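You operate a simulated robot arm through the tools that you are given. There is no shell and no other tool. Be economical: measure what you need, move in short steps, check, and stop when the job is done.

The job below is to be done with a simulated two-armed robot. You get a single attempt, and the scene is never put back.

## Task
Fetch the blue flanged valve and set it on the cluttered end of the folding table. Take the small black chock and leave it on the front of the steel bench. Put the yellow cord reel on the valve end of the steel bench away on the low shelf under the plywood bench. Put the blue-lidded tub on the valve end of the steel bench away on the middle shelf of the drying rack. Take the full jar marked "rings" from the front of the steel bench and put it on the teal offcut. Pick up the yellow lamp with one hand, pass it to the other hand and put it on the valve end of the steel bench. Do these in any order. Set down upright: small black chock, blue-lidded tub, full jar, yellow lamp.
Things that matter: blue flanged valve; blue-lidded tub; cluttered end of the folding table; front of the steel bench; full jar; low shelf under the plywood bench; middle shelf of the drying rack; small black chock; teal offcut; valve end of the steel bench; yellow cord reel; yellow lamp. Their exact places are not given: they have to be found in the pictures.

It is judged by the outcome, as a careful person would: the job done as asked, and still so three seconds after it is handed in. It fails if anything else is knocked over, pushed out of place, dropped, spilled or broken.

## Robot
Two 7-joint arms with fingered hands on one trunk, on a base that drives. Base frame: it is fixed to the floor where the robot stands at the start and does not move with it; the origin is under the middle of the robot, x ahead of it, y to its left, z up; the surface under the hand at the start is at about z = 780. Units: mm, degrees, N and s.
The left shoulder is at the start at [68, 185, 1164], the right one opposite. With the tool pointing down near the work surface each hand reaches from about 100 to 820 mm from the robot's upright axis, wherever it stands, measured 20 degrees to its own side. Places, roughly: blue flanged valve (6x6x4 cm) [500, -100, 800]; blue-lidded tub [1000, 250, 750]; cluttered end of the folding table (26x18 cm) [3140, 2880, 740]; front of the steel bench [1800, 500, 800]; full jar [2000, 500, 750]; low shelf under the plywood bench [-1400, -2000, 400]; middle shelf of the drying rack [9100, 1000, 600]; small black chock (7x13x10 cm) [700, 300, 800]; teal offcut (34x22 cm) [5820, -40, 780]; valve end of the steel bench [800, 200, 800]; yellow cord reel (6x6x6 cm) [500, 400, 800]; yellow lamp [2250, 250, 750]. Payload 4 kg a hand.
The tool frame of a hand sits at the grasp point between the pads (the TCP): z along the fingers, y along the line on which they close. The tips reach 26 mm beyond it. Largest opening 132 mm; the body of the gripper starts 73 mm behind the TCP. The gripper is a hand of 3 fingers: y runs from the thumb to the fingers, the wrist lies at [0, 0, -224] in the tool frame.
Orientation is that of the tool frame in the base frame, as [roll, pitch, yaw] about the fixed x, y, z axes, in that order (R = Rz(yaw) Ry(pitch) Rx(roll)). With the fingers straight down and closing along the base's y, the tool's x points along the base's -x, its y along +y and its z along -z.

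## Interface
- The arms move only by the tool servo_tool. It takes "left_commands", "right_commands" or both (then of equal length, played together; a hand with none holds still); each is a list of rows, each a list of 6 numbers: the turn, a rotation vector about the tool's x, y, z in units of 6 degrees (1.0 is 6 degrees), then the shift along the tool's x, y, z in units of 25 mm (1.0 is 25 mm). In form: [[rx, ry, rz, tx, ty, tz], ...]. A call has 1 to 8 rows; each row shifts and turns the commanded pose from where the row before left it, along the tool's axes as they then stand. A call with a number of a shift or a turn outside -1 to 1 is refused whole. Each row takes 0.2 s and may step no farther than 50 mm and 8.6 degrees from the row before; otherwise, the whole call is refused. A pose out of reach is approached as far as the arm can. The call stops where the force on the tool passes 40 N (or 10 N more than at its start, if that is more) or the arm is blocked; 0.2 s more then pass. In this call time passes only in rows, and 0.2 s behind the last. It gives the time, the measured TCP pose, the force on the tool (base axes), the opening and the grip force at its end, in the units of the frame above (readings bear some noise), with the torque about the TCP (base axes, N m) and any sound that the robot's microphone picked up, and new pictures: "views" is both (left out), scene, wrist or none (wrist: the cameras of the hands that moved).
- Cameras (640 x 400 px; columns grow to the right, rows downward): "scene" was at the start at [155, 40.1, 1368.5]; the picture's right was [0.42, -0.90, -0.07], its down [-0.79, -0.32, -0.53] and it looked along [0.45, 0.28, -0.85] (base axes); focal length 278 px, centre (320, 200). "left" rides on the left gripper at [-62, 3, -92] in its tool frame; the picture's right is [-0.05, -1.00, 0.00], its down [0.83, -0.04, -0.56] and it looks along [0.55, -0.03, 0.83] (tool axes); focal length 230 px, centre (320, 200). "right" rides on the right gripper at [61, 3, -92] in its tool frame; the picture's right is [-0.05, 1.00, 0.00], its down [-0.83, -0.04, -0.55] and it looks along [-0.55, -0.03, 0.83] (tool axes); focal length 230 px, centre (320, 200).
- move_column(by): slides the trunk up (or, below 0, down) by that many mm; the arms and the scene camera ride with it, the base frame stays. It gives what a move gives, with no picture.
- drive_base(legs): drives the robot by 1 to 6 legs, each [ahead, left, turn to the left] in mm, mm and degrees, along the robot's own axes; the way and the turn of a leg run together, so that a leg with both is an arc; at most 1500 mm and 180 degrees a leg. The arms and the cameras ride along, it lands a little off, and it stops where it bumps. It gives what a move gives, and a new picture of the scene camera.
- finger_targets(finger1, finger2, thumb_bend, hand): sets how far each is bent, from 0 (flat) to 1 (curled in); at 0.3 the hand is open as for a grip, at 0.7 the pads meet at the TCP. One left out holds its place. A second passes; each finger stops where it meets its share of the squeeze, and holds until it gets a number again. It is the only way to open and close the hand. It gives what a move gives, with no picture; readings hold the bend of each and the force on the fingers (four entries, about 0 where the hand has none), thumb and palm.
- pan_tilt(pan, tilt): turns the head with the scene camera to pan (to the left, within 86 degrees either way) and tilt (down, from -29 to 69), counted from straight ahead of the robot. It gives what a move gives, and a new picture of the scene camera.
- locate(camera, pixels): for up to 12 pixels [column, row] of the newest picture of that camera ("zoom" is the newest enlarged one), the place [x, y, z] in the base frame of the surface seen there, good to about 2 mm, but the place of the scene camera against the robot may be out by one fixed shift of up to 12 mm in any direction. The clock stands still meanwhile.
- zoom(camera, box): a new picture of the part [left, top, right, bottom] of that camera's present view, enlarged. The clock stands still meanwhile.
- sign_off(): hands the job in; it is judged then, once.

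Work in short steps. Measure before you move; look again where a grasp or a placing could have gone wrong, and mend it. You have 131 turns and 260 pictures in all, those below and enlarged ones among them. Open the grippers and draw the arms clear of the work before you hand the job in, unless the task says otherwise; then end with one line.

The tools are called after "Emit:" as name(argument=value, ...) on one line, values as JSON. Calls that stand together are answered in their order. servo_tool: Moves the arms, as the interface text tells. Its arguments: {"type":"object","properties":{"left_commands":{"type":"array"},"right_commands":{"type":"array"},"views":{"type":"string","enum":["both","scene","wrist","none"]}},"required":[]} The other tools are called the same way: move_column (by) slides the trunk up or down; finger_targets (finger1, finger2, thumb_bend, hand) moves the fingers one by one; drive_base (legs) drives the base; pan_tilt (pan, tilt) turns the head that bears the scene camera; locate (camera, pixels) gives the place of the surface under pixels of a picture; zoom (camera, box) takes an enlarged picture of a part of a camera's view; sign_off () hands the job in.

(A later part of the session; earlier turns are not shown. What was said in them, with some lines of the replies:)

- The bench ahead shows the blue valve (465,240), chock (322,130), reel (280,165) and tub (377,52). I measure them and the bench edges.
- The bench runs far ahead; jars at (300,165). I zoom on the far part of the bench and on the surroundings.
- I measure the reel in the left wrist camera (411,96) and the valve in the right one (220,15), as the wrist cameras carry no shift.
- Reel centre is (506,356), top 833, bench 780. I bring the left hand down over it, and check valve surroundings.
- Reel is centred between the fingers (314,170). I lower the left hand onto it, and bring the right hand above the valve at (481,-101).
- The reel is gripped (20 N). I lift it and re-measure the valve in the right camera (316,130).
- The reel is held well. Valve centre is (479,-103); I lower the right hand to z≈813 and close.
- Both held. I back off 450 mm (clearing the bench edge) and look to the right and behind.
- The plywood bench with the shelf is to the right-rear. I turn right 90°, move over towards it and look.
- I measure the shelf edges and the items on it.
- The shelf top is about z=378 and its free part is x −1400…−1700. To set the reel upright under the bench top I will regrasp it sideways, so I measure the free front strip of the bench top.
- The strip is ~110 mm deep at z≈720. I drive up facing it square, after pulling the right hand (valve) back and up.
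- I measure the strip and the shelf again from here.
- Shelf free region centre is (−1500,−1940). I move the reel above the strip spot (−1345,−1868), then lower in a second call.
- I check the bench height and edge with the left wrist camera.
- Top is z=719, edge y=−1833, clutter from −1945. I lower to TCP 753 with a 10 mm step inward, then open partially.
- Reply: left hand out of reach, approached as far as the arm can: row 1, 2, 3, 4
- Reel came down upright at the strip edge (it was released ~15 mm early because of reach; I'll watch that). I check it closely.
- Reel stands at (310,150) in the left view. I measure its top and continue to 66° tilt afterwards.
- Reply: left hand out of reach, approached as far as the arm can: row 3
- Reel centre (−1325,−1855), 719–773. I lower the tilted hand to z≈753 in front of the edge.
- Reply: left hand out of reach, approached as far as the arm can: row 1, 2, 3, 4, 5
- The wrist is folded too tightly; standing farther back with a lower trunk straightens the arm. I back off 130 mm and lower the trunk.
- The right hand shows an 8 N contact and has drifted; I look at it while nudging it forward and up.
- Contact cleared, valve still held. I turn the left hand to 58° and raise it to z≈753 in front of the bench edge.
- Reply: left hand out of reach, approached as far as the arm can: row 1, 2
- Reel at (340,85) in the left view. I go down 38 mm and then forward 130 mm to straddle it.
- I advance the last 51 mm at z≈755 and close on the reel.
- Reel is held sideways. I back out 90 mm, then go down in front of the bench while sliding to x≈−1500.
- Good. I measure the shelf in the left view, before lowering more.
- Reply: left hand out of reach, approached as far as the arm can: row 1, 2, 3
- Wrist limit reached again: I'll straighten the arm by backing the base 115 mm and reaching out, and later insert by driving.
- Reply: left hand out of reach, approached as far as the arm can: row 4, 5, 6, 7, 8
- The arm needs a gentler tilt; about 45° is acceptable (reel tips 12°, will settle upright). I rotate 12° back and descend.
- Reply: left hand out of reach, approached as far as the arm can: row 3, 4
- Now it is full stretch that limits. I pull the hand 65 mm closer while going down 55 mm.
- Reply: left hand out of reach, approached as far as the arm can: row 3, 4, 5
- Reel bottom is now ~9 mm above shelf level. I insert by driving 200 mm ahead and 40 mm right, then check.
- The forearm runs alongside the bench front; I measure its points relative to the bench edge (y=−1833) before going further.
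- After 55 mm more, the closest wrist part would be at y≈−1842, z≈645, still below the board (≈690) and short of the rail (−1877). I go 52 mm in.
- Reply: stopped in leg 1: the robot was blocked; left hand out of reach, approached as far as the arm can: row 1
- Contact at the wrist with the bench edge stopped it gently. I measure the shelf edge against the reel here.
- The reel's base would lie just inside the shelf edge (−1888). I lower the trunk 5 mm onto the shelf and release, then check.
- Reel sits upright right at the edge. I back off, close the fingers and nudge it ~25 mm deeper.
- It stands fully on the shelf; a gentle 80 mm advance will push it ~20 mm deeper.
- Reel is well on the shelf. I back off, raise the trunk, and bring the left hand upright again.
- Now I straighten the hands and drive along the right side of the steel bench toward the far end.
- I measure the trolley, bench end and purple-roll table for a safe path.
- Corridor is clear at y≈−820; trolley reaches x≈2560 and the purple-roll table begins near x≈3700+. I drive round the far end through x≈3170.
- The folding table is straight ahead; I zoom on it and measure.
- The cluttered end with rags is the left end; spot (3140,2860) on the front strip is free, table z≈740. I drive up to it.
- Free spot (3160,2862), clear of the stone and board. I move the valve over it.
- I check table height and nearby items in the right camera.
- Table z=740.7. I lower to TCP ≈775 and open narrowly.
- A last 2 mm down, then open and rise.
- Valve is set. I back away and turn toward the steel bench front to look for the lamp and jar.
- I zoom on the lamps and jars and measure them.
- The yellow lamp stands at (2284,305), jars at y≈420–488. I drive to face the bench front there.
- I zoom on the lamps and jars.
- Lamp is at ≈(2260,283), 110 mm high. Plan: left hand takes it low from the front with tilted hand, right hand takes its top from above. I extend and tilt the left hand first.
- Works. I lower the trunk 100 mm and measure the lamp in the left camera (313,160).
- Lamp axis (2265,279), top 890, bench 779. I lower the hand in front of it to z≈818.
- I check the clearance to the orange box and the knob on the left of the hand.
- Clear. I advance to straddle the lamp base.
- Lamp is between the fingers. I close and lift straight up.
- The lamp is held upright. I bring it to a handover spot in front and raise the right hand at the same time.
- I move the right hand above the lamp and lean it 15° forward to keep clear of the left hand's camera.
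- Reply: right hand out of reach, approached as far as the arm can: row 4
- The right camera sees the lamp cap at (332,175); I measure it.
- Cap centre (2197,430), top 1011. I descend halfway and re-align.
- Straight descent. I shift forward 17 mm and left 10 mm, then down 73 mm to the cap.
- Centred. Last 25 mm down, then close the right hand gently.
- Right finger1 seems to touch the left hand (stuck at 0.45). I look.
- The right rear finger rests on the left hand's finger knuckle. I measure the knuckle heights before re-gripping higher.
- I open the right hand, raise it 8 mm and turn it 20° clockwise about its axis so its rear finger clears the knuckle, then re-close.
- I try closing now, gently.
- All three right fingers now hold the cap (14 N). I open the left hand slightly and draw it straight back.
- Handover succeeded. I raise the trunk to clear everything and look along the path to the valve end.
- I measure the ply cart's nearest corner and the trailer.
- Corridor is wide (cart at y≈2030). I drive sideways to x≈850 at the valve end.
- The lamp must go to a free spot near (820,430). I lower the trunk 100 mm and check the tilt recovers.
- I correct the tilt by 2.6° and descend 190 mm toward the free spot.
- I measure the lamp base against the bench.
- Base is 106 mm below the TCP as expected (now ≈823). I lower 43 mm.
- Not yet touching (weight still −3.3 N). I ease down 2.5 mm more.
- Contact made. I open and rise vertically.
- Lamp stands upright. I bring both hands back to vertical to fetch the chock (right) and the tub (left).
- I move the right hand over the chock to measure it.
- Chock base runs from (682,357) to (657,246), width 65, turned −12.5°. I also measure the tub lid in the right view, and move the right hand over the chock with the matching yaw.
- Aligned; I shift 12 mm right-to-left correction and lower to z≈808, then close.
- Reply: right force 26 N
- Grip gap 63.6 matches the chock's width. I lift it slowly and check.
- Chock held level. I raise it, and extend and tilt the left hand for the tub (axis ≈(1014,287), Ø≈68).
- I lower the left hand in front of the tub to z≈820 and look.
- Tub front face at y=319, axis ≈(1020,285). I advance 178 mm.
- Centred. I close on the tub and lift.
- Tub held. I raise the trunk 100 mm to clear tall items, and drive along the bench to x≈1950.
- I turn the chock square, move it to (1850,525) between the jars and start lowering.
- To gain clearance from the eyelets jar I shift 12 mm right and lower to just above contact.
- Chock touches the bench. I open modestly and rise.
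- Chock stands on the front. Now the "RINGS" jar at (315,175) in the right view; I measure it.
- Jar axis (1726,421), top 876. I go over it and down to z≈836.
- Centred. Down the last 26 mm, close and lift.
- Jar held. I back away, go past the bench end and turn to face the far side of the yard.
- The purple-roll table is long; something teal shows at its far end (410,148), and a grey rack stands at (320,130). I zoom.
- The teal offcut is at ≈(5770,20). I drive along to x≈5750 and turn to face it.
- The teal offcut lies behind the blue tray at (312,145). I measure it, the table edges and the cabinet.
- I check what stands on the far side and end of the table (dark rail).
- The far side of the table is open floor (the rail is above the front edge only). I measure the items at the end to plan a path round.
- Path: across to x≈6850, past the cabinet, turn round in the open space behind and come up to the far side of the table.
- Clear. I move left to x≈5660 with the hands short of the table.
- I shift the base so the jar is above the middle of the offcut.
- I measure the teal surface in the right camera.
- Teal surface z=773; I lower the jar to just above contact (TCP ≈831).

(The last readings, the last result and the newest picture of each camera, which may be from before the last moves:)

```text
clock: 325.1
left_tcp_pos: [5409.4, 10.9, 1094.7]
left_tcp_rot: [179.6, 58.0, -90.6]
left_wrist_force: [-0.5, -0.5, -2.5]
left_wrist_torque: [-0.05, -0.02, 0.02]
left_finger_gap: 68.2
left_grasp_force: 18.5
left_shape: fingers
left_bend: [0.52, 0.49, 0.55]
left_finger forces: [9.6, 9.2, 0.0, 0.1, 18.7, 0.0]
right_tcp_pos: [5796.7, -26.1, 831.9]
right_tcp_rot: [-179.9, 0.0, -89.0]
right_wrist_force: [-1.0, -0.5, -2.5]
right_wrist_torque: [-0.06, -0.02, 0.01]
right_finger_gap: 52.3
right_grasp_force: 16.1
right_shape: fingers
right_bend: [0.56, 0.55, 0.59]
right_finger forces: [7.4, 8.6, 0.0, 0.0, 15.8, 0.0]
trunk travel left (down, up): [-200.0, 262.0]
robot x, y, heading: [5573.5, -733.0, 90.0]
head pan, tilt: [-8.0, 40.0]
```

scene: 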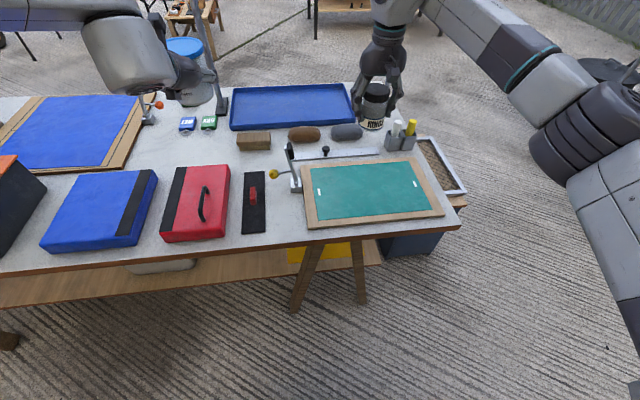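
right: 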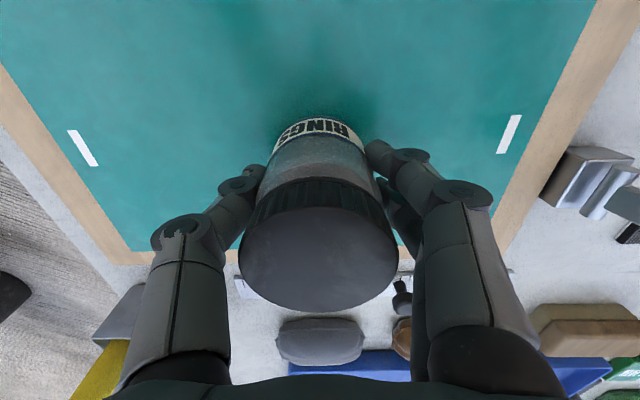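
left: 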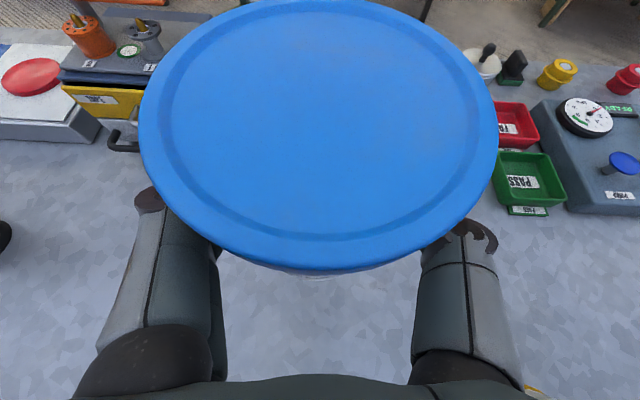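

A touch lower to contact.

Emit:
servo_tool(right_commands=[[0, 0, 0, 0, 0, 0.06], [0, 0, 0, 0, 0, 0.05]], views="none")

```text
clock: 325.7
left_tcp_pos: [5409.5, 9.8, 1095.0]
left_tcp_rot: [179.7, 58.2, -90.7]
left_wrist_force: [0.5, -0.5, -3.4]
left_wrist_torque: [-0.01, 0.03, 0.0]
left_finger_gap: 67.9
left_grasp_force: 18.7
left_shape: fingers
left_bend: [0.52, 0.49, 0.55]
left_finger forces: [9.5, 9.2, 0.1, 0.0, 18.7, 0.0]
right_tcp_pos: [5794.9, -26.3, 828.9]
right_tcp_rot: [-179.9, 0.0, -89.0]
right_wrist_force: [-0.6, 0.3, -1.9]
right_wrist_torque: [0.04, -0.02, 0.02]
right_finger_gap: 52.3
right_grasp_force: 16.0
right_shape: fingers
right_bend: [0.56, 0.55, 0.59]
right_finger forces: [7.3, 8.7, 0.0, 0.0, 16.1, 0.1]
trunk travel left (down, up): [-200.0, 262.0]
robot x, y, heading: [5578.4, -732.3, 90.0]
head pan, tilt: [-8.0, 40.0]
```

Emit:
servo_tool(right_commands=[[0, 0, 0, 0, 0, 0.05], [0, 0, 0, 0, 0, 0.05]], views="none")

```text
clock: 326.3
left_tcp_pos: [5408.6, 8.3, 1095.6]
left_tcp_rot: [179.7, 58.2, -90.5]
left_wrist_force: [-0.7, 0.9, -2.8]
left_wrist_torque: [-0.02, -0.01, -0.02]
left_finger_gap: 67.9
left_grasp_force: 19.1
left_shape: fingers
left_bend: [0.52, 0.49, 0.55]
left_finger forces: [9.5, 9.2, 0.0, 0.1, 18.6, 0.0]
right_tcp_pos: [5795.6, -27.5, 829.0]
right_tcp_rot: [-179.9, 0.1, -89.0]
right_wrist_force: [0.3, -0.7, 6.5]
right_wrist_torque: [-0.02, -0.06, -0.02]
right_finger_gap: 52.2
right_grasp_force: 16.4
right_shape: fingers
right_bend: [0.57, 0.56, 0.59]
right_finger forces: [7.7, 8.8, 0.1, 0.0, 16.8, 0.1]
trunk travel left (down, up): [-200.0, 262.0]
robot x, y, heading: [5572.5, -730.4, 90.0]
head pan, tilt: [-8.0, 40.0]
```

Contact (+6.5 N). I release the jar and rise.

Emit:
finger_targets(hand="right", finger1=0.42, finger2=0.42, thumb_bend=0.44)

Emit:
servo_tool(right_commands=[[0, 0, 0, 0, 0, -1], [0, 0, 0, 0, 0, -1], [0, 0, 0, 0, 0, -1], [0, 0, 0, 0, 0, -1], [0, 0, 0, 0, 0, -1], [0, 0, 0, 0, 0, -1], [0, 0, 0, 0, 0, -1], [0, 0, 0, 0, 0, -1]], views="wrist")

Emit:
drive_base(legs=[[-350, 0, 0]])

```text
clock: 327.3
left_tcp_pos: [5409.2, 11.1, 1094.9]
left_tcp_rot: [179.7, 58.3, -90.6]
left_wrist_force: [-0.2, 0.3, -2.5]
left_wrist_torque: [0.0, -0.06, 0.01]
left_finger_gap: 67.8
left_grasp_force: 19.1
left_shape: fingers
left_bend: [0.52, 0.49, 0.55]
left_finger forces: [9.5, 9.3, 0.1, 0.1, 18.7, 0.0]
right_tcp_pos: [5794.8, -25.3, 826.7]
right_tcp_rot: [-179.9, 0.1, -89.1]
right_wrist_force: [0.5, -0.1, -0.3]
right_wrist_torque: [0.01, 0.02, 0.01]
right_finger_gap: 90.9
right_grasp_force: 0.0
right_shape: fingers
right_bend: [0.42, 0.42, 0.44]
right_finger forces: [0.0, 0.1, 0.1, 0.0, 0.0, 0.0]
trunk travel left (down, up): [-200.0, 262.0]
robot x, y, heading: [5572.7, -731.7, 90.2]
head pan, tilt: [-8.0, 40.0]
```

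```text
clock: 329.1
left_tcp_pos: [5408.0, 9.3, 1095.0]
left_tcp_rot: [179.7, 58.1, -90.6]
left_wrist_force: [0.3, 0.2, -3.8]
left_wrist_torque: [-0.04, 0.0, -0.04]
left_finger_gap: 68.0
left_grasp_force: 18.4
left_shape: fingers
left_bend: [0.52, 0.49, 0.55]
left_finger forces: [9.4, 9.1, 0.0, 0.0, 18.7, 0.1]
right_tcp_pos: [5795.3, -26.9, 1026.5]
right_tcp_rot: [-179.9, 0.1, -89.0]
right_wrist_force: [-0.2, 0.0, -0.3]
right_wrist_torque: [-0.03, 0.03, -0.01]
right_finger_gap: 91.0
right_grasp_force: 0.1
right_shape: fingers
right_bend: [0.42, 0.42, 0.44]
right_finger forces: [0.1, 0.0, 0.1, 0.0, 0.0, 0.1]
trunk travel left (down, up): [-200.0, 262.0]
robot x, y, heading: [5573.8, -732.4, 90.2]
head pan, tilt: [-8.0, 40.0]
```

right: 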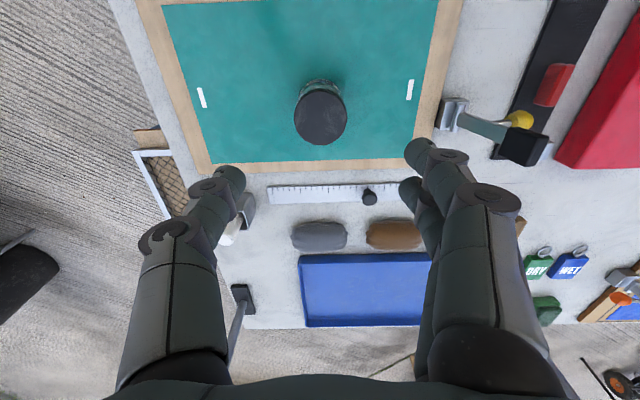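

```text
clock: 331.4
left_tcp_pos: [5412.4, -336.7, 1093.7]
left_tcp_rot: [179.7, 58.2, -90.8]
left_wrist_force: [-0.9, -0.3, -3.2]
left_wrist_torque: [0.02, 0.02, -0.01]
left_finger_gap: 67.9
left_grasp_force: 18.3
left_shape: fingers
left_bend: [0.52, 0.49, 0.55]
left_finger forces: [9.6, 9.2, 0.0, 0.0, 18.7, 0.1]
right_tcp_pos: [5798.3, -377.0, 1025.6]
right_tcp_rot: [-179.9, 0.0, -89.4]
right_wrist_force: [0.3, -0.6, -0.4]
right_wrist_torque: [0.02, 0.0, -0.01]
right_finger_gap: 90.8
right_grasp_force: 0.0
right_shape: fingers
right_bend: [0.42, 0.42, 0.44]
right_finger forces: [0.1, 0.0, 0.1, 0.1, 0.0, 0.0]
trunk travel left (down, up): [-200.0, 262.0]
robot x, y, heading: [5577.5, -1077.4, 89.5]
head pan, tilt: [-8.0, 40.0]
```

scene: 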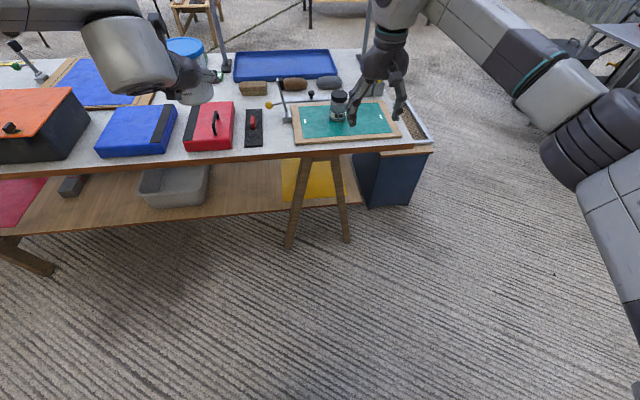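

Jar stands on the teal offcut. Now the tub: I drive back round the table end and face the area where the drying rack should be.

Emit:
drive_base(legs=[[0, -1300, 0.5], [1500, 0, 0], [1080, 0, 0], [0, 0, -90]])

Emit:
pan_tilt(pan=-15, tilt=15)

```text
clock: 353.7
left_tcp_pos: [7733.3, 1545.5, 1094.9]
left_tcp_rot: [179.8, 58.1, 176.3]
left_wrist_force: [-0.5, -0.6, -4.0]
left_wrist_torque: [-0.03, 0.02, 0.0]
left_finger_gap: 67.8
left_grasp_force: 18.0
left_shape: fingers
left_bend: [0.52, 0.49, 0.55]
left_finger forces: [9.1, 9.1, 0.0, 0.0, 18.3, 0.0]
right_tcp_pos: [7675.3, 1163.0, 1026.7]
right_tcp_rot: [-179.8, 0.0, 177.9]
right_wrist_force: [-0.2, -0.3, -0.1]
right_wrist_torque: [0.0, -0.01, 0.0]
right_finger_gap: 90.5
right_grasp_force: 0.1
right_shape: fingers
right_bend: [0.42, 0.42, 0.44]
right_finger forces: [0.0, 0.0, 0.1, 0.0, 0.1, 0.0]
trunk travel left (down, up): [-200.0, 262.0]
robot x, y, heading: [6986.0, 1424.7, -2.8]
head pan, tilt: [-8.0, 40.0]
```

scene: 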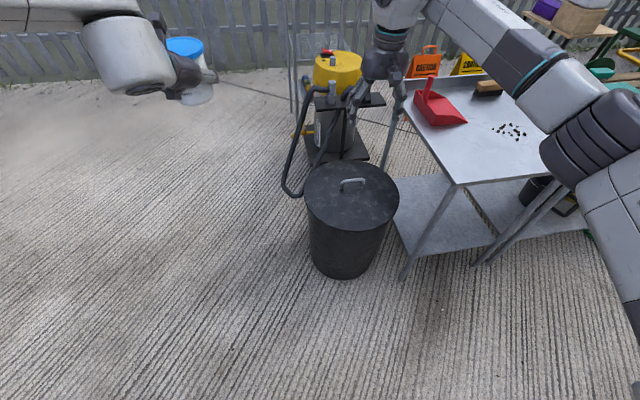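

```text
clock: 354.6
left_tcp_pos: [7733.3, 1546.0, 1095.0]
left_tcp_rot: [179.7, 58.0, 176.4]
left_wrist_force: [-0.8, 0.3, -3.1]
left_wrist_torque: [-0.02, 0.01, 0.0]
left_finger_gap: 67.6
left_grasp_force: 18.5
left_shape: fingers
left_bend: [0.52, 0.49, 0.55]
left_finger forces: [9.1, 9.0, 0.0, 0.1, 18.2, 0.0]
right_tcp_pos: [7674.0, 1162.9, 1025.4]
right_tcp_rot: [-180.0, 0.1, 177.9]
right_wrist_force: [0.9, 0.8, 0.3]
right_wrist_torque: [0.01, -0.04, 0.0]
right_finger_gap: 90.7
right_grasp_force: 0.1
right_shape: fingers
right_bend: [0.42, 0.42, 0.44]
right_finger forces: [0.0, 0.1, 0.0, 0.0, 0.0, 0.0]
trunk travel left (down, up): [-200.0, 262.0]
robot x, y, heading: [6985.9, 1420.9, -2.9]
head pan, tilt: [-15.0, 15.0]
```

scene: 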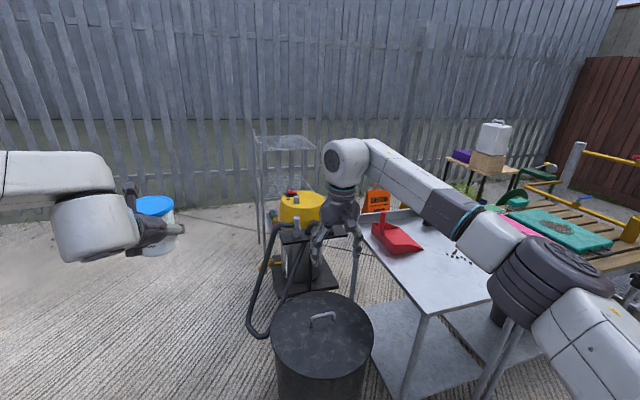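

A wire rack stands at (285,170), behind the vacuum. I zoom and measure.

Emit:
zoom(camera="scene", box=[235, 115, 375, 285])

Emit:
locate(camera="scene", pixels=[[258, 137], [312, 140], [262, 240], [258, 185], [285, 150], [280, 165], [300, 285], [262, 268], [285, 175], [262, 150], [270, 190], [258, 215]])

```text
2.35 times, centred on (305, 200) of scene
```

zoom: 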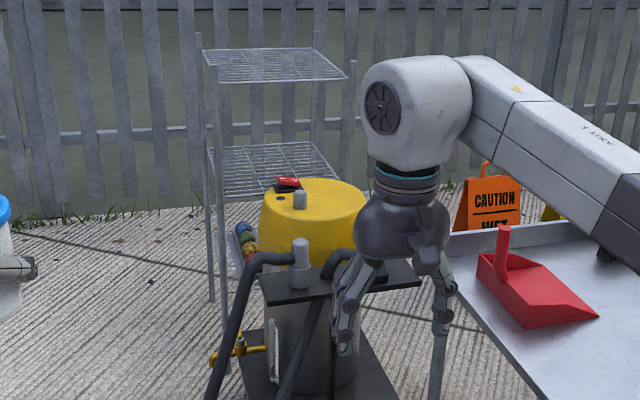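

```text
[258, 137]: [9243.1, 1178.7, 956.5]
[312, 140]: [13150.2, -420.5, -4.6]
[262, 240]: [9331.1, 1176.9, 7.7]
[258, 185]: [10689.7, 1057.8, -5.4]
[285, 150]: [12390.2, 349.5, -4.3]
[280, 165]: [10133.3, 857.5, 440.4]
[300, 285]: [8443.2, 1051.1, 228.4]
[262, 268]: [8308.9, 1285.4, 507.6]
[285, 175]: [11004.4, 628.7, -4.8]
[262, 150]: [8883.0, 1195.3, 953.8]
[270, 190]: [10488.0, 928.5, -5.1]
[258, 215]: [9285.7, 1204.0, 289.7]
```

The drying rack (posts at x≈8883 and ≈9280, y≈1190; shelves ≈950 and ≈600) is open toward +y. I drive to that side and face it.

Emit:
drive_base(legs=[[0, 750, 2.8], [1400, 0, 0], [560, 0, 0], [0, 0, -90]])

Emit:
pan_tilt(pan=8, tilt=32)

```text
clock: 372.0
left_tcp_pos: [9126.6, 1417.4, 1094.5]
left_tcp_rot: [179.5, 58.0, 88.0]
left_wrist_force: [0.4, -0.2, -3.2]
left_wrist_torque: [0.04, 0.03, 0.0]
left_finger_gap: 67.3
left_grasp_force: 18.2
left_shape: fingers
left_bend: [0.52, 0.49, 0.55]
left_finger forces: [8.8, 9.0, 0.0, 0.1, 17.9, 0.1]
right_tcp_pos: [8741.9, 1463.2, 1026.6]
right_tcp_rot: [-180.0, 0.0, 89.5]
right_wrist_force: [0.2, -0.5, -0.7]
right_wrist_torque: [-0.01, 0.01, 0.0]
right_finger_gap: 90.6
right_grasp_force: 0.0
right_shape: fingers
right_bend: [0.42, 0.42, 0.44]
right_finger forces: [0.0, 0.0, 0.0, 0.1, 0.0, 0.0]
trunk travel left (down, up): [-200.0, 262.0]
robot x, y, heading: [8977.6, 2160.5, -91.5]
head pan, tilt: [-15.0, 15.0]
```

scene: 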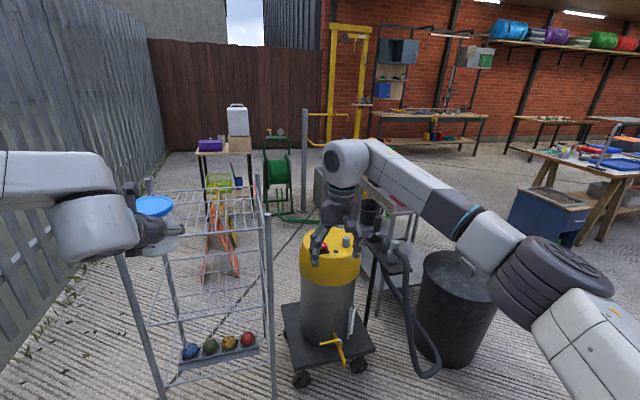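

```text
clock: 372.9
left_tcp_pos: [9126.5, 1417.1, 1093.9]
left_tcp_rot: [179.6, 58.1, 87.9]
left_wrist_force: [0.0, -0.5, -3.9]
left_wrist_torque: [0.03, 0.01, 0.03]
left_finger_gap: 67.5
left_grasp_force: 17.8
left_shape: fingers
left_bend: [0.52, 0.49, 0.55]
left_finger forces: [8.8, 8.9, 0.0, 0.0, 17.8, 0.1]
right_tcp_pos: [8743.1, 1462.7, 1025.4]
right_tcp_rot: [-180.0, -0.1, 89.6]
right_wrist_force: [0.0, -0.5, 0.2]
right_wrist_torque: [-0.01, 0.01, 0.0]
right_finger_gap: 90.9
right_grasp_force: 0.0
right_shape: fingers
right_bend: [0.42, 0.42, 0.44]
right_finger forces: [0.1, 0.0, 0.0, 0.0, 0.0, 0.0]
trunk travel left (down, up): [-200.0, 262.0]
robot x, y, heading: [8978.1, 2159.1, -91.3]
head pan, tilt: [8.0, 32.0]
```

scene: 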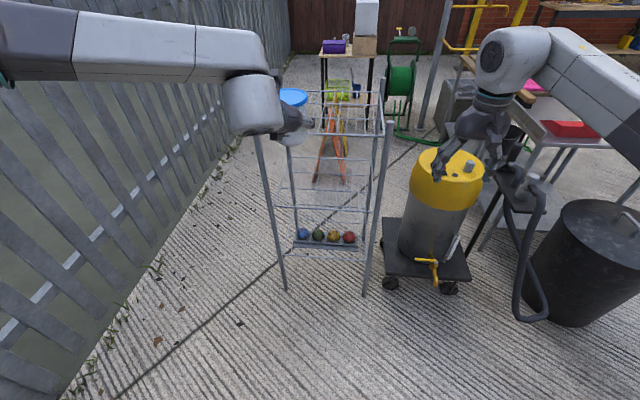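

I measure the rack's posts and shelves, and the fence on the left.

Emit:
locate(camera="scene", pixels=[[283, 285], [366, 292], [388, 130], [260, 150], [280, 207], [366, 211], [345, 130], [330, 248], [300, 235], [150, 130], [330, 210], [330, 185]])

Emit:
zoom(camera="scene", box=[220, 60, 420, 310])

```text
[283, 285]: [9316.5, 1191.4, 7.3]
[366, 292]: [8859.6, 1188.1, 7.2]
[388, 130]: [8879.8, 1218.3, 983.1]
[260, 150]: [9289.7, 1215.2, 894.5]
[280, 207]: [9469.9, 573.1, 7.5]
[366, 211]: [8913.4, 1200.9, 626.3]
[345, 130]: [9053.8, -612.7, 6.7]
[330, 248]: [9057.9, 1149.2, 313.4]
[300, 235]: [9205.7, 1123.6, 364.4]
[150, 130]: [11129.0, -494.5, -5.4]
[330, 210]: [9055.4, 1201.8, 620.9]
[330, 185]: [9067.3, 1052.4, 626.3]
```

```text
1.60 times, centred on (320, 185) of scene
```

zoom: 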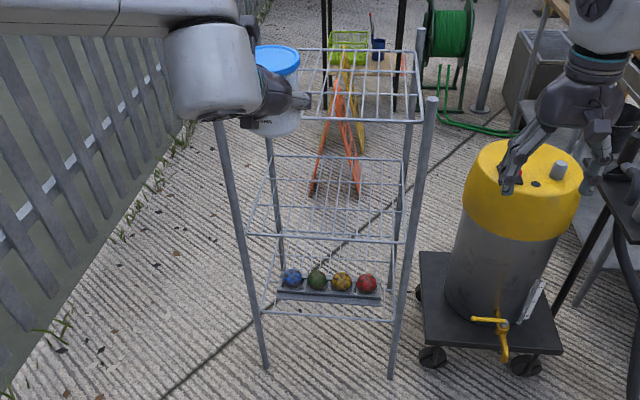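

Opening is x 8890–9290 at y≈1200; middle shelf z≈617. I align to x≈9090, lower the trunk, lower the tub in front of the rack and raise the right hand.

Emit:
drive_base(legs=[[0, -25, 1.4]])

Emit:
move_column(by=-200)

Emit:
servo_tool(left_commands=[[0, 0, 0, 0.98, 0, 0.61], [0, 0, 0, 0.98, 0, 0.61], [0, 0, 0, 0.98, 0, 0.61], [0, 0, 0, 0.98, 0, 0.61], [0, 0, 0, 0.98, 0, 0.61], [0, 0, 0, 0.98, 0, 0.61], [0, 0, 0, 0.98, 0, 0.61]], right_commands=[[0, 0, 0, 0, 0, -1], [0, 0, 0, 0, 0, -1], [0, 0, 0, 0, 0, -1], [0, 0, 0, 0, 0, -1], [0, 0, 0, 0, 0, -1], [0, 0, 0, 0.5, 0, -1], [0, 0, 0, 0.5, 0, -1]], views="both")

```text
clock: 373.7
left_tcp_pos: [9124.0, 1420.4, 1093.6]
left_tcp_rot: [179.8, 58.1, 89.7]
left_wrist_force: [0.0, -1.2, -3.1]
left_wrist_torque: [0.01, 0.03, -0.02]
left_finger_gap: 67.6
left_grasp_force: 18.3
left_shape: fingers
left_bend: [0.52, 0.49, 0.55]
left_finger forces: [8.9, 9.1, 0.0, 0.0, 18.0, 0.0]
right_tcp_pos: [8739.5, 1458.7, 1026.7]
right_tcp_rot: [-179.8, 0.1, 91.1]
right_wrist_force: [0.0, -0.5, -0.2]
right_wrist_torque: [0.0, 0.0, -0.01]
right_finger_gap: 90.6
right_grasp_force: 0.1
right_shape: fingers
right_bend: [0.42, 0.42, 0.44]
right_finger forces: [0.0, 0.0, 0.1, 0.0, 0.0, 0.0]
trunk travel left (down, up): [-200.0, 262.0]
robot x, y, heading: [8952.5, 2162.0, -89.7]
head pan, tilt: [8.0, 32.0]
```

scene: 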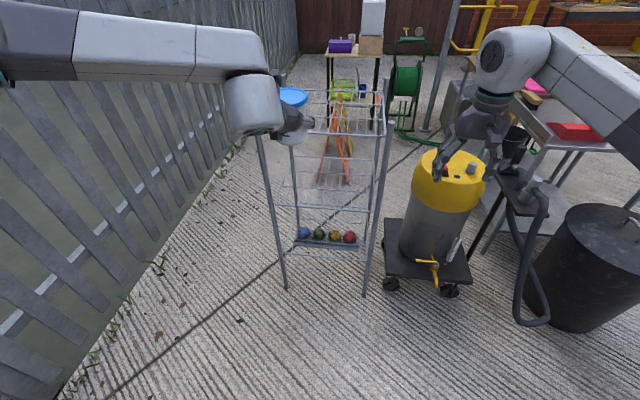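

```text
clock: 375.9
left_tcp_pos: [9121.2, 1422.5, 897.2]
left_tcp_rot: [179.7, 58.4, 89.5]
left_wrist_force: [-0.1, -0.6, -3.3]
left_wrist_torque: [0.0, -0.02, -0.01]
left_finger_gap: 67.7
left_grasp_force: 18.0
left_shape: fingers
left_bend: [0.52, 0.49, 0.55]
left_finger forces: [8.9, 9.1, 0.1, 0.1, 18.1, 0.0]
right_tcp_pos: [8735.6, 1459.1, 827.5]
right_tcp_rot: [-179.9, 0.2, 91.0]
right_wrist_force: [0.4, -0.6, 0.6]
right_wrist_torque: [0.0, 0.01, 0.04]
right_finger_gap: 91.1
right_grasp_force: 0.1
right_shape: fingers
right_bend: [0.42, 0.42, 0.44]
right_finger forces: [0.0, 0.0, 0.0, 0.0, 0.0, 0.0]
trunk travel left (down, up): [0.0, 462.0]
robot x, y, heading: [8958.5, 2161.9, -90.0]
head pan, tilt: [8.0, 32.0]
```

```text
clock: 377.4
left_tcp_pos: [9121.6, 1421.9, 691.8]
left_tcp_rot: [179.7, 58.2, 89.6]
left_wrist_force: [0.4, 0.2, -2.0]
left_wrist_torque: [0.01, 0.0, -0.02]
left_finger_gap: 67.3
left_grasp_force: 17.6
left_shape: fingers
left_bend: [0.52, 0.49, 0.55]
left_finger forces: [8.9, 9.1, 0.0, 0.0, 18.1, 0.0]
right_tcp_pos: [8735.5, 1484.7, 1000.1]
right_tcp_rot: [-179.9, 0.0, 91.1]
right_wrist_force: [-0.3, -0.2, -0.2]
right_wrist_torque: [-0.03, -0.01, 0.03]
right_finger_gap: 90.9
right_grasp_force: 0.0
right_shape: fingers
right_bend: [0.42, 0.42, 0.44]
right_finger forces: [0.1, 0.0, 0.1, 0.0, 0.0, 0.0]
trunk travel left (down, up): [0.0, 462.0]
robot x, y, heading: [8954.0, 2159.3, -90.0]
head pan, tilt: [8.0, 32.0]
```

scene: 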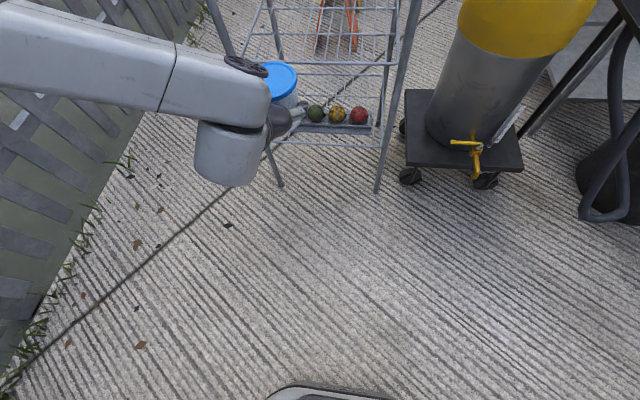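
right: 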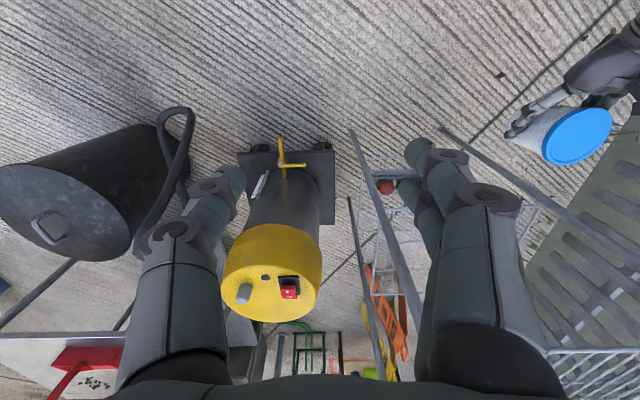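
left: 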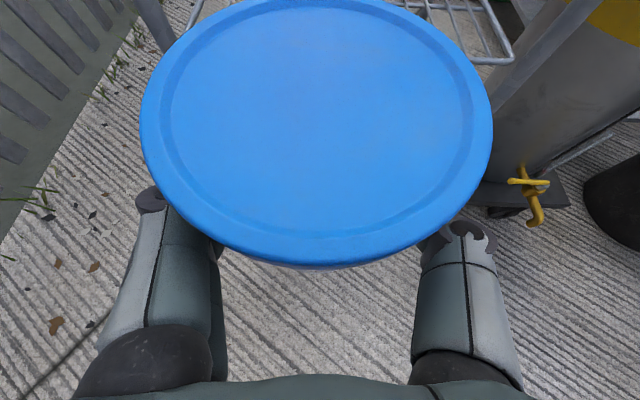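

I measure the middle shelf wires in the left view and pull the right hand back clear.

Emit:
locate(camera="left", pixels=[[492, 62], [505, 50], [470, 10], [165, 30], [495, 20], [200, 10], [480, 60], [512, 55]])

Emit:
servo_tool(left_commands=[[0, 0, 0, 0, -0.8, 0], [0, 0, 0, 0, -0.4, 0], [0, 0, 0, 0, 0, 0], [0, 0, 0, 0, 0, 0], [0, 0, 0, 0, 0, 0]], right_commands=[[0, 0, 0, 1, -0.6, -0.4], [0, 0, 0, 1, -0.6, -0.4], [0, 0, 0, 1, -0.6, -0.4], [0, 0, 0, 1, -0.6, -0.4], [0, 0, 0, 1, 0, 0]], views="wrist")

```text
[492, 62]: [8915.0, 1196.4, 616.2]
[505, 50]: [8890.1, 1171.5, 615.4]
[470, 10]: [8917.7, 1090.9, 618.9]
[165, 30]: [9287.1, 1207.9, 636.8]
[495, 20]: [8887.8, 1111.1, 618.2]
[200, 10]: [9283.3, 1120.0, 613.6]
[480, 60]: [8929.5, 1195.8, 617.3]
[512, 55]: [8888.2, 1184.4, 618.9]
```

```text
clock: 378.6
left_tcp_pos: [9091.5, 1422.1, 693.3]
left_tcp_rot: [179.6, 58.2, 89.5]
left_wrist_force: [0.5, -0.1, -2.2]
left_wrist_torque: [0.04, 0.01, -0.01]
left_finger_gap: 67.4
left_grasp_force: 18.4
left_shape: fingers
left_bend: [0.52, 0.49, 0.55]
left_finger forces: [8.9, 9.0, 0.0, 0.1, 18.0, 0.1]
right_tcp_pos: [8682.0, 1601.0, 1022.6]
right_tcp_rot: [179.9, 0.2, 91.1]
right_wrist_force: [0.7, 0.2, -0.1]
right_wrist_torque: [-0.02, -0.01, -0.01]
right_finger_gap: 91.1
right_grasp_force: 0.0
right_shape: fingers
right_bend: [0.42, 0.42, 0.44]
right_finger forces: [0.1, 0.1, 0.0, 0.0, 0.0, 0.1]
right hand out of reach, approached as far as the arm can: row 4, 5
trunk travel left (down, up): [0.0, 462.0]
robot x, y, heading: [8953.3, 2162.7, -89.8]
head pan, tilt: [8.0, 32.0]
```

right: 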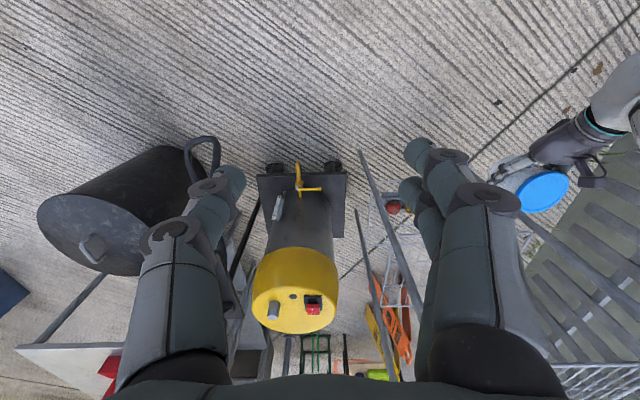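
left: 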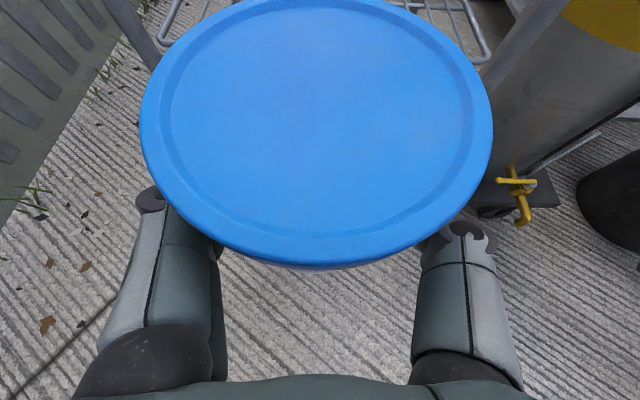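

Shelf wires at z≈617.5; the tub base is at 652. I drive 312 mm in.

Emit:
drive_base(legs=[[312, 0, 0]])

Emit:
servo_tool(left_commands=[[0, 0, 0, 0.5, 0, 0.31], [0, 0, 0, 0.4, 0, 0.25]], views="both")

```text
clock: 380.7
left_tcp_pos: [9090.9, 1117.3, 693.2]
left_tcp_rot: [179.6, 58.0, 89.4]
left_wrist_force: [0.2, 0.8, -2.6]
left_wrist_torque: [0.0, -0.03, 0.01]
left_finger_gap: 67.3
left_grasp_force: 17.9
left_shape: fingers
left_bend: [0.52, 0.49, 0.55]
left_finger forces: [8.9, 9.0, 0.0, 0.0, 17.9, 0.0]
right_tcp_pos: [8682.1, 1294.3, 1022.9]
right_tcp_rot: [179.9, 0.2, 91.1]
right_wrist_force: [-0.8, 0.1, -0.3]
right_wrist_torque: [0.02, -0.01, 0.02]
right_finger_gap: 90.8
right_grasp_force: 0.1
right_shape: fingers
right_bend: [0.42, 0.42, 0.44]
right_finger forces: [0.1, 0.1, 0.0, 0.1, 0.1, 0.0]
trunk travel left (down, up): [0.0, 462.0]
robot x, y, heading: [8956.2, 1861.0, -89.9]
head pan, tilt: [8.0, 32.0]
```

scene: 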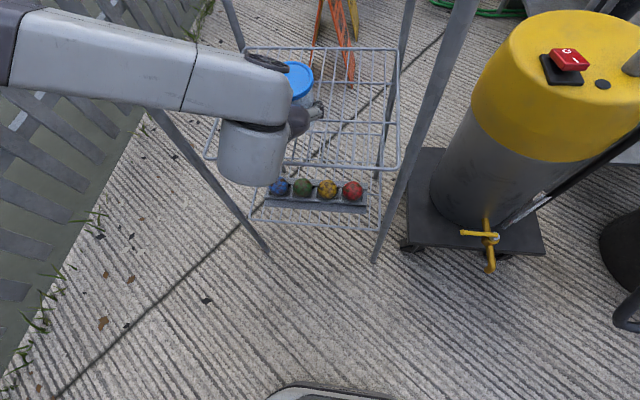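

```text
clock: 381.3
left_tcp_pos: [9092.6, 1116.3, 665.7]
left_tcp_rot: [179.6, 58.1, 89.4]
left_wrist_force: [1.2, -0.9, -2.8]
left_wrist_torque: [-0.01, -0.02, 0.02]
left_finger_gap: 67.4
left_grasp_force: 18.0
left_shape: fingers
left_bend: [0.52, 0.49, 0.55]
left_finger forces: [8.8, 9.0, 0.1, 0.1, 18.0, 0.0]
right_tcp_pos: [8682.0, 1293.4, 1022.7]
right_tcp_rot: [179.9, 0.2, 91.0]
right_wrist_force: [0.0, 0.2, 0.3]
right_wrist_torque: [0.05, -0.01, -0.03]
right_finger_gap: 90.9
right_grasp_force: 0.1
right_shape: fingers
right_bend: [0.42, 0.42, 0.44]
right_finger forces: [0.1, 0.0, 0.0, 0.0, 0.0, 0.1]
trunk travel left (down, up): [0.0, 462.0]
robot x, y, heading: [8953.9, 1857.1, -90.1]
head pan, tilt: [8.0, 32.0]
```

scene: 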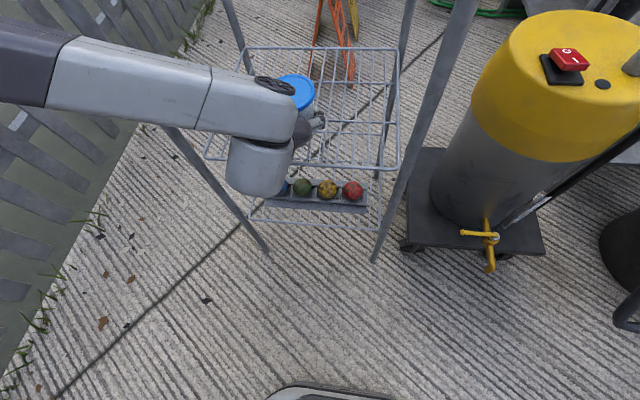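
left: 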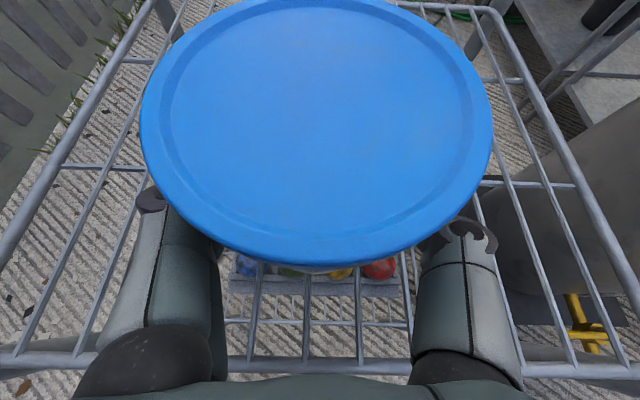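

Tub is above the middle shelf, ~7 mm high. I ease down 6 mm.

Emit:
servo_tool(left_commands=[[0, 0, 0, 0.085, 0, 0.053], [0, 0, 0, 0.07, 0, 0.043], [0, 0, 0, 0.05, 0, 0.031]], views="none")

```text
clock: 382.1
left_tcp_pos: [9092.1, 1117.1, 661.3]
left_tcp_rot: [179.5, 58.2, 89.4]
left_wrist_force: [-0.1, -0.7, -0.9]
left_wrist_torque: [0.0, -0.01, -0.01]
left_finger_gap: 67.2
left_grasp_force: 18.1
left_shape: fingers
left_bend: [0.52, 0.49, 0.55]
left_finger forces: [9.3, 8.9, 0.1, 0.1, 18.0, 0.0]
right_tcp_pos: [8682.6, 1294.7, 1023.5]
right_tcp_rot: [179.9, 0.2, 91.1]
right_wrist_force: [0.2, 0.8, -1.1]
right_wrist_torque: [-0.03, -0.03, 0.0]
right_finger_gap: 91.0
right_grasp_force: 0.0
right_shape: fingers
right_bend: [0.42, 0.42, 0.44]
right_finger forces: [0.1, 0.0, 0.0, 0.0, 0.0, 0.0]
trunk travel left (down, up): [0.0, 462.0]
robot x, y, heading: [8956.9, 1858.1, -90.1]
head pan, tilt: [8.0, 32.0]
```

Contact is beginning (−0.9 N instead of −2.8). One more millimetre, then I release and look.

Emit:
servo_tool(left_commands=[[0, 0, 0, 0.03, 0, 0.02]], views="none")

Emit:
finger_targets(hand="left", finger1=0.38, finger2=0.38, thumb_bend=0.42)

Emit:
servo_tool(left_commands=[[0, 0, 0, 0, 0, 0]], views="both")

```text
clock: 382.5
left_tcp_pos: [9091.4, 1117.2, 661.3]
left_tcp_rot: [179.6, 58.3, 89.4]
left_wrist_force: [-1.0, -1.3, 0.3]
left_wrist_torque: [0.06, -0.09, -0.03]
left_finger_gap: 67.4
left_grasp_force: 18.7
left_shape: fingers
left_bend: [0.52, 0.49, 0.55]
left_finger forces: [9.5, 8.7, 0.1, 0.0, 18.4, 0.1]
right_tcp_pos: [8681.4, 1294.9, 1023.9]
right_tcp_rot: [179.9, 0.2, 91.0]
right_wrist_force: [0.0, 1.1, 0.7]
right_wrist_torque: [0.02, 0.0, -0.01]
right_finger_gap: 91.0
right_grasp_force: 0.1
right_shape: fingers
right_bend: [0.42, 0.42, 0.44]
right_finger forces: [0.0, 0.1, 0.0, 0.1, 0.1, 0.1]
trunk travel left (down, up): [0.0, 462.0]
robot x, y, heading: [8956.2, 1858.7, -89.9]
head pan, tilt: [8.0, 32.0]
```

```text
clock: 383.5
left_tcp_pos: [9090.6, 1117.0, 659.7]
left_tcp_rot: [179.6, 58.2, 89.4]
left_wrist_force: [-0.8, 0.0, 0.1]
left_wrist_torque: [-0.01, 0.0, 0.04]
left_finger_gap: 100.9
left_grasp_force: 0.0
left_shape: fingers
left_bend: [0.38, 0.38, 0.42]
left_finger forces: [0.0, 0.1, 0.0, 0.0, 0.0, 0.1]
right_tcp_pos: [8682.0, 1294.0, 1024.1]
right_tcp_rot: [179.9, 0.3, 91.0]
right_wrist_force: [-0.2, -0.4, 1.0]
right_wrist_torque: [0.05, 0.0, -0.02]
right_finger_gap: 91.1
right_grasp_force: 0.1
right_shape: fingers
right_bend: [0.42, 0.42, 0.44]
right_finger forces: [0.0, 0.0, 0.0, 0.0, 0.0, 0.0]
trunk travel left (down, up): [0.0, 462.0]
robot x, y, heading: [8952.6, 1859.1, -90.2]
head pan, tilt: [8.0, 32.0]
```

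```text
clock: 383.9
left_tcp_pos: [9091.7, 1117.6, 660.1]
left_tcp_rot: [179.6, 58.1, 89.3]
left_wrist_force: [0.7, 0.3, 0.1]
left_wrist_torque: [-0.02, -0.01, 0.0]
left_finger_gap: 100.7
left_grasp_force: 0.0
left_shape: fingers
left_bend: [0.38, 0.38, 0.42]
left_finger forces: [0.0, 0.1, 0.0, 0.0, 0.0, 0.0]
right_tcp_pos: [8681.9, 1296.1, 1023.1]
right_tcp_rot: [179.9, 0.2, 91.0]
right_wrist_force: [0.8, 0.5, -0.3]
right_wrist_torque: [0.02, -0.02, -0.03]
right_finger_gap: 90.9
right_grasp_force: 0.0
right_shape: fingers
right_bend: [0.42, 0.42, 0.44]
right_finger forces: [0.0, 0.1, 0.0, 0.0, 0.0, 0.1]
trunk travel left (down, up): [0.0, 462.0]
robot x, y, heading: [8956.7, 1858.2, -90.1]
head pan, tilt: [8.0, 32.0]
```

scene: 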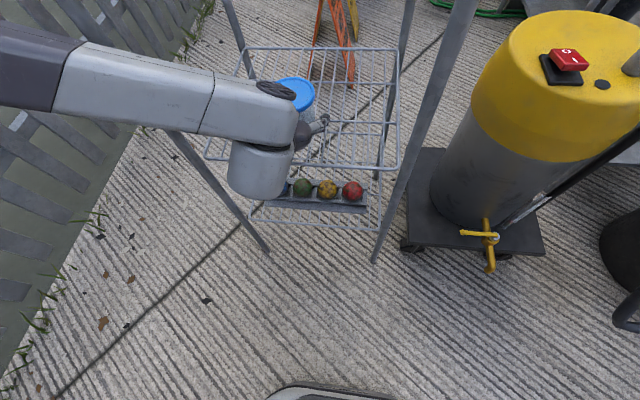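
left: 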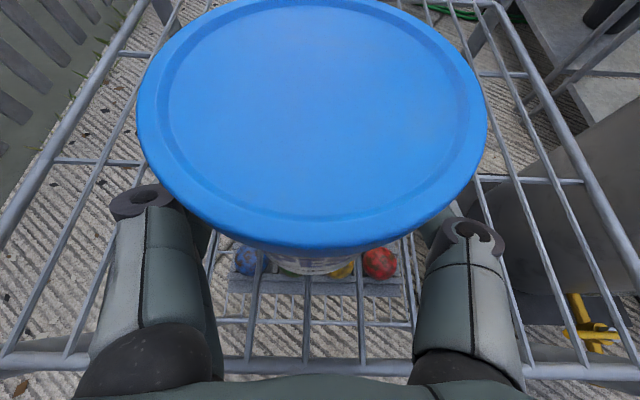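

Tub stands on the shelf with fingers clear. I back straight out and check.

Emit:
drive_base(legs=[[-350, 0, 0]])

Emit:
zoom(camera="scene", box=[180, 0, 440, 260])

```text
clock: 386.2
left_tcp_pos: [9089.8, 1470.5, 661.1]
left_tcp_rot: [179.6, 58.3, 89.3]
left_wrist_force: [1.0, -0.1, -0.3]
left_wrist_torque: [0.01, -0.02, -0.04]
left_finger_gap: 100.7
left_grasp_force: 0.1
left_shape: fingers
left_bend: [0.38, 0.38, 0.42]
left_finger forces: [0.1, 0.0, 0.0, 0.0, 0.0, 0.0]
right_tcp_pos: [8681.3, 1649.3, 1023.6]
right_tcp_rot: [179.9, 0.2, 91.0]
right_wrist_force: [0.4, -0.2, 0.7]
right_wrist_torque: [-0.04, 0.01, 0.01]
right_finger_gap: 90.8
right_grasp_force: 0.0
right_shape: fingers
right_bend: [0.42, 0.42, 0.44]
right_finger forces: [0.0, 0.0, 0.1, 0.0, 0.0, 0.0]
trunk travel left (down, up): [0.0, 462.0]
robot x, y, heading: [8952.2, 2210.4, -90.1]
head pan, tilt: [8.0, 32.0]
```

scene: 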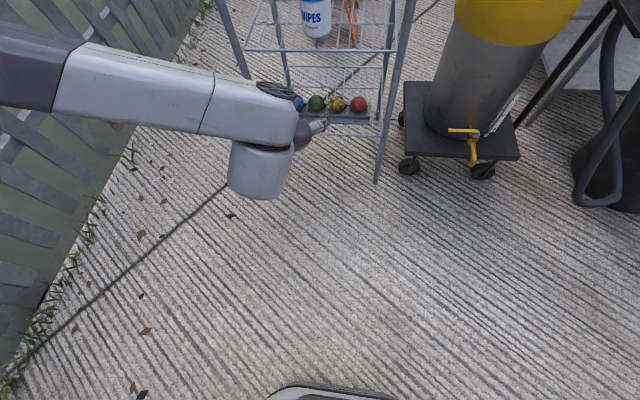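

```text
1.54 times, centred on (310, 130) of scene
```

zoom: 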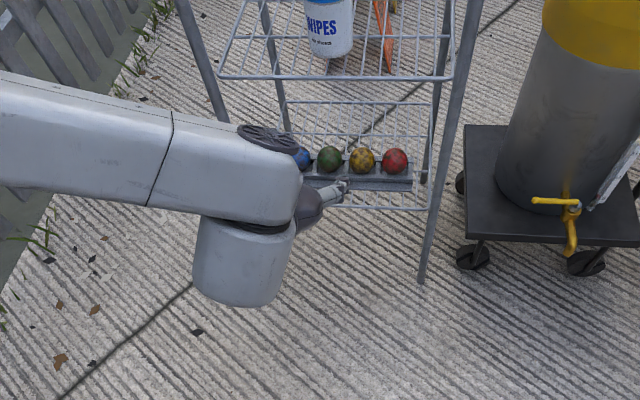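

The tub stands upright on the middle shelf and both hands are empty and clear. I open the hands fully.

Emit:
finger_targets(hand="left", finger1=0.3, finger2=0.3, thumb_bend=0.3)

Emit:
finger_targets(hand="right", finger1=0.3, finger2=0.3, thumb_bend=0.3)

Emit:
pan_tilt(pan=5, tilt=15)

```text
clock: 387.2
left_tcp_pos: [9088.7, 1468.5, 659.3]
left_tcp_rot: [179.6, 58.1, 89.3]
left_wrist_force: [-0.2, -0.3, 0.0]
left_wrist_torque: [0.02, 0.02, -0.01]
left_finger_gap: 134.0
left_grasp_force: 0.0
left_shape: fingers
left_bend: [0.3, 0.3, 0.3]
left_finger forces: [0.0, 0.0, 0.1, 0.0, 0.0, 0.0]
right_tcp_pos: [8681.7, 1649.8, 1024.0]
right_tcp_rot: [179.9, 0.2, 90.9]
right_wrist_force: [0.3, -1.1, 0.1]
right_wrist_torque: [0.01, 0.0, -0.01]
right_finger_gap: 90.7
right_grasp_force: 0.0
right_shape: fingers
right_bend: [0.42, 0.42, 0.44]
right_finger forces: [0.0, 0.0, 0.0, 0.0, 0.1, 0.0]
trunk travel left (down, up): [0.0, 462.0]
robot x, y, heading: [8956.1, 2207.6, -90.1]
head pan, tilt: [8.0, 32.0]
```

```text
clock: 388.2
left_tcp_pos: [9090.0, 1469.1, 659.9]
left_tcp_rot: [179.6, 58.1, 89.3]
left_wrist_force: [0.9, 0.1, 0.7]
left_wrist_torque: [0.0, 0.03, 0.02]
left_finger_gap: 133.6
left_grasp_force: 0.0
left_shape: fingers
left_bend: [0.3, 0.3, 0.3]
left_finger forces: [0.0, 0.1, 0.0, 0.0, 0.0, 0.0]
right_tcp_pos: [8681.2, 1648.8, 1023.2]
right_tcp_rot: [179.8, 0.1, 90.9]
right_wrist_force: [0.8, 0.4, -0.8]
right_wrist_torque: [-0.02, 0.01, 0.06]
right_finger_gap: 134.0
right_grasp_force: 0.1
right_shape: fingers
right_bend: [0.3, 0.3, 0.3]
right_finger forces: [0.1, 0.1, 0.1, 0.0, 0.0, 0.1]
trunk travel left (down, up): [0.0, 462.0]
robot x, y, heading: [8957.0, 2210.6, -90.2]
head pan, tilt: [8.0, 32.0]
```

```text
clock: 389.0
left_tcp_pos: [9089.9, 1468.5, 660.9]
left_tcp_rot: [179.6, 58.0, 89.2]
left_wrist_force: [0.8, -0.2, 0.0]
left_wrist_torque: [0.01, -0.02, -0.05]
left_finger_gap: 133.8
left_grasp_force: 0.0
left_shape: fingers
left_bend: [0.3, 0.3, 0.3]
left_finger forces: [0.1, 0.0, 0.0, 0.0, 0.0, 0.0]
right_tcp_pos: [8681.5, 1648.1, 1024.1]
right_tcp_rot: [179.9, 0.1, 90.9]
right_wrist_force: [0.0, -0.7, 0.2]
right_wrist_torque: [0.0, -0.02, 0.0]
right_finger_gap: 133.9
right_grasp_force: 0.1
right_shape: fingers
right_bend: [0.3, 0.3, 0.3]
right_finger forces: [0.0, 0.1, 0.0, 0.0, 0.1, 0.0]
trunk travel left (down, up): [0.0, 462.0]
robot x, y, heading: [8957.5, 2212.0, -90.2]
head pan, tilt: [5.0, 15.0]
```

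scene: 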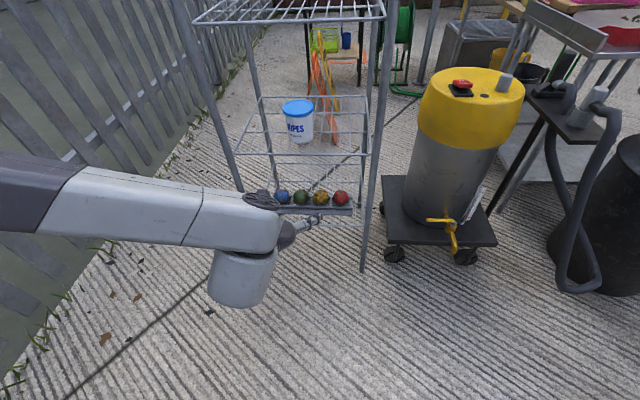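

The picture shows the tub at (299,120), upright on the middle shelf, with both hands open and clear. All six jobs are done, so I hand in.

Emit:
sign_off()

```text
The job is handed in.
```

All six items are in the places you asked for: I saw each one in place as I let go of it, with the chock, tub, jar and lamp upright, and then handed the job in.
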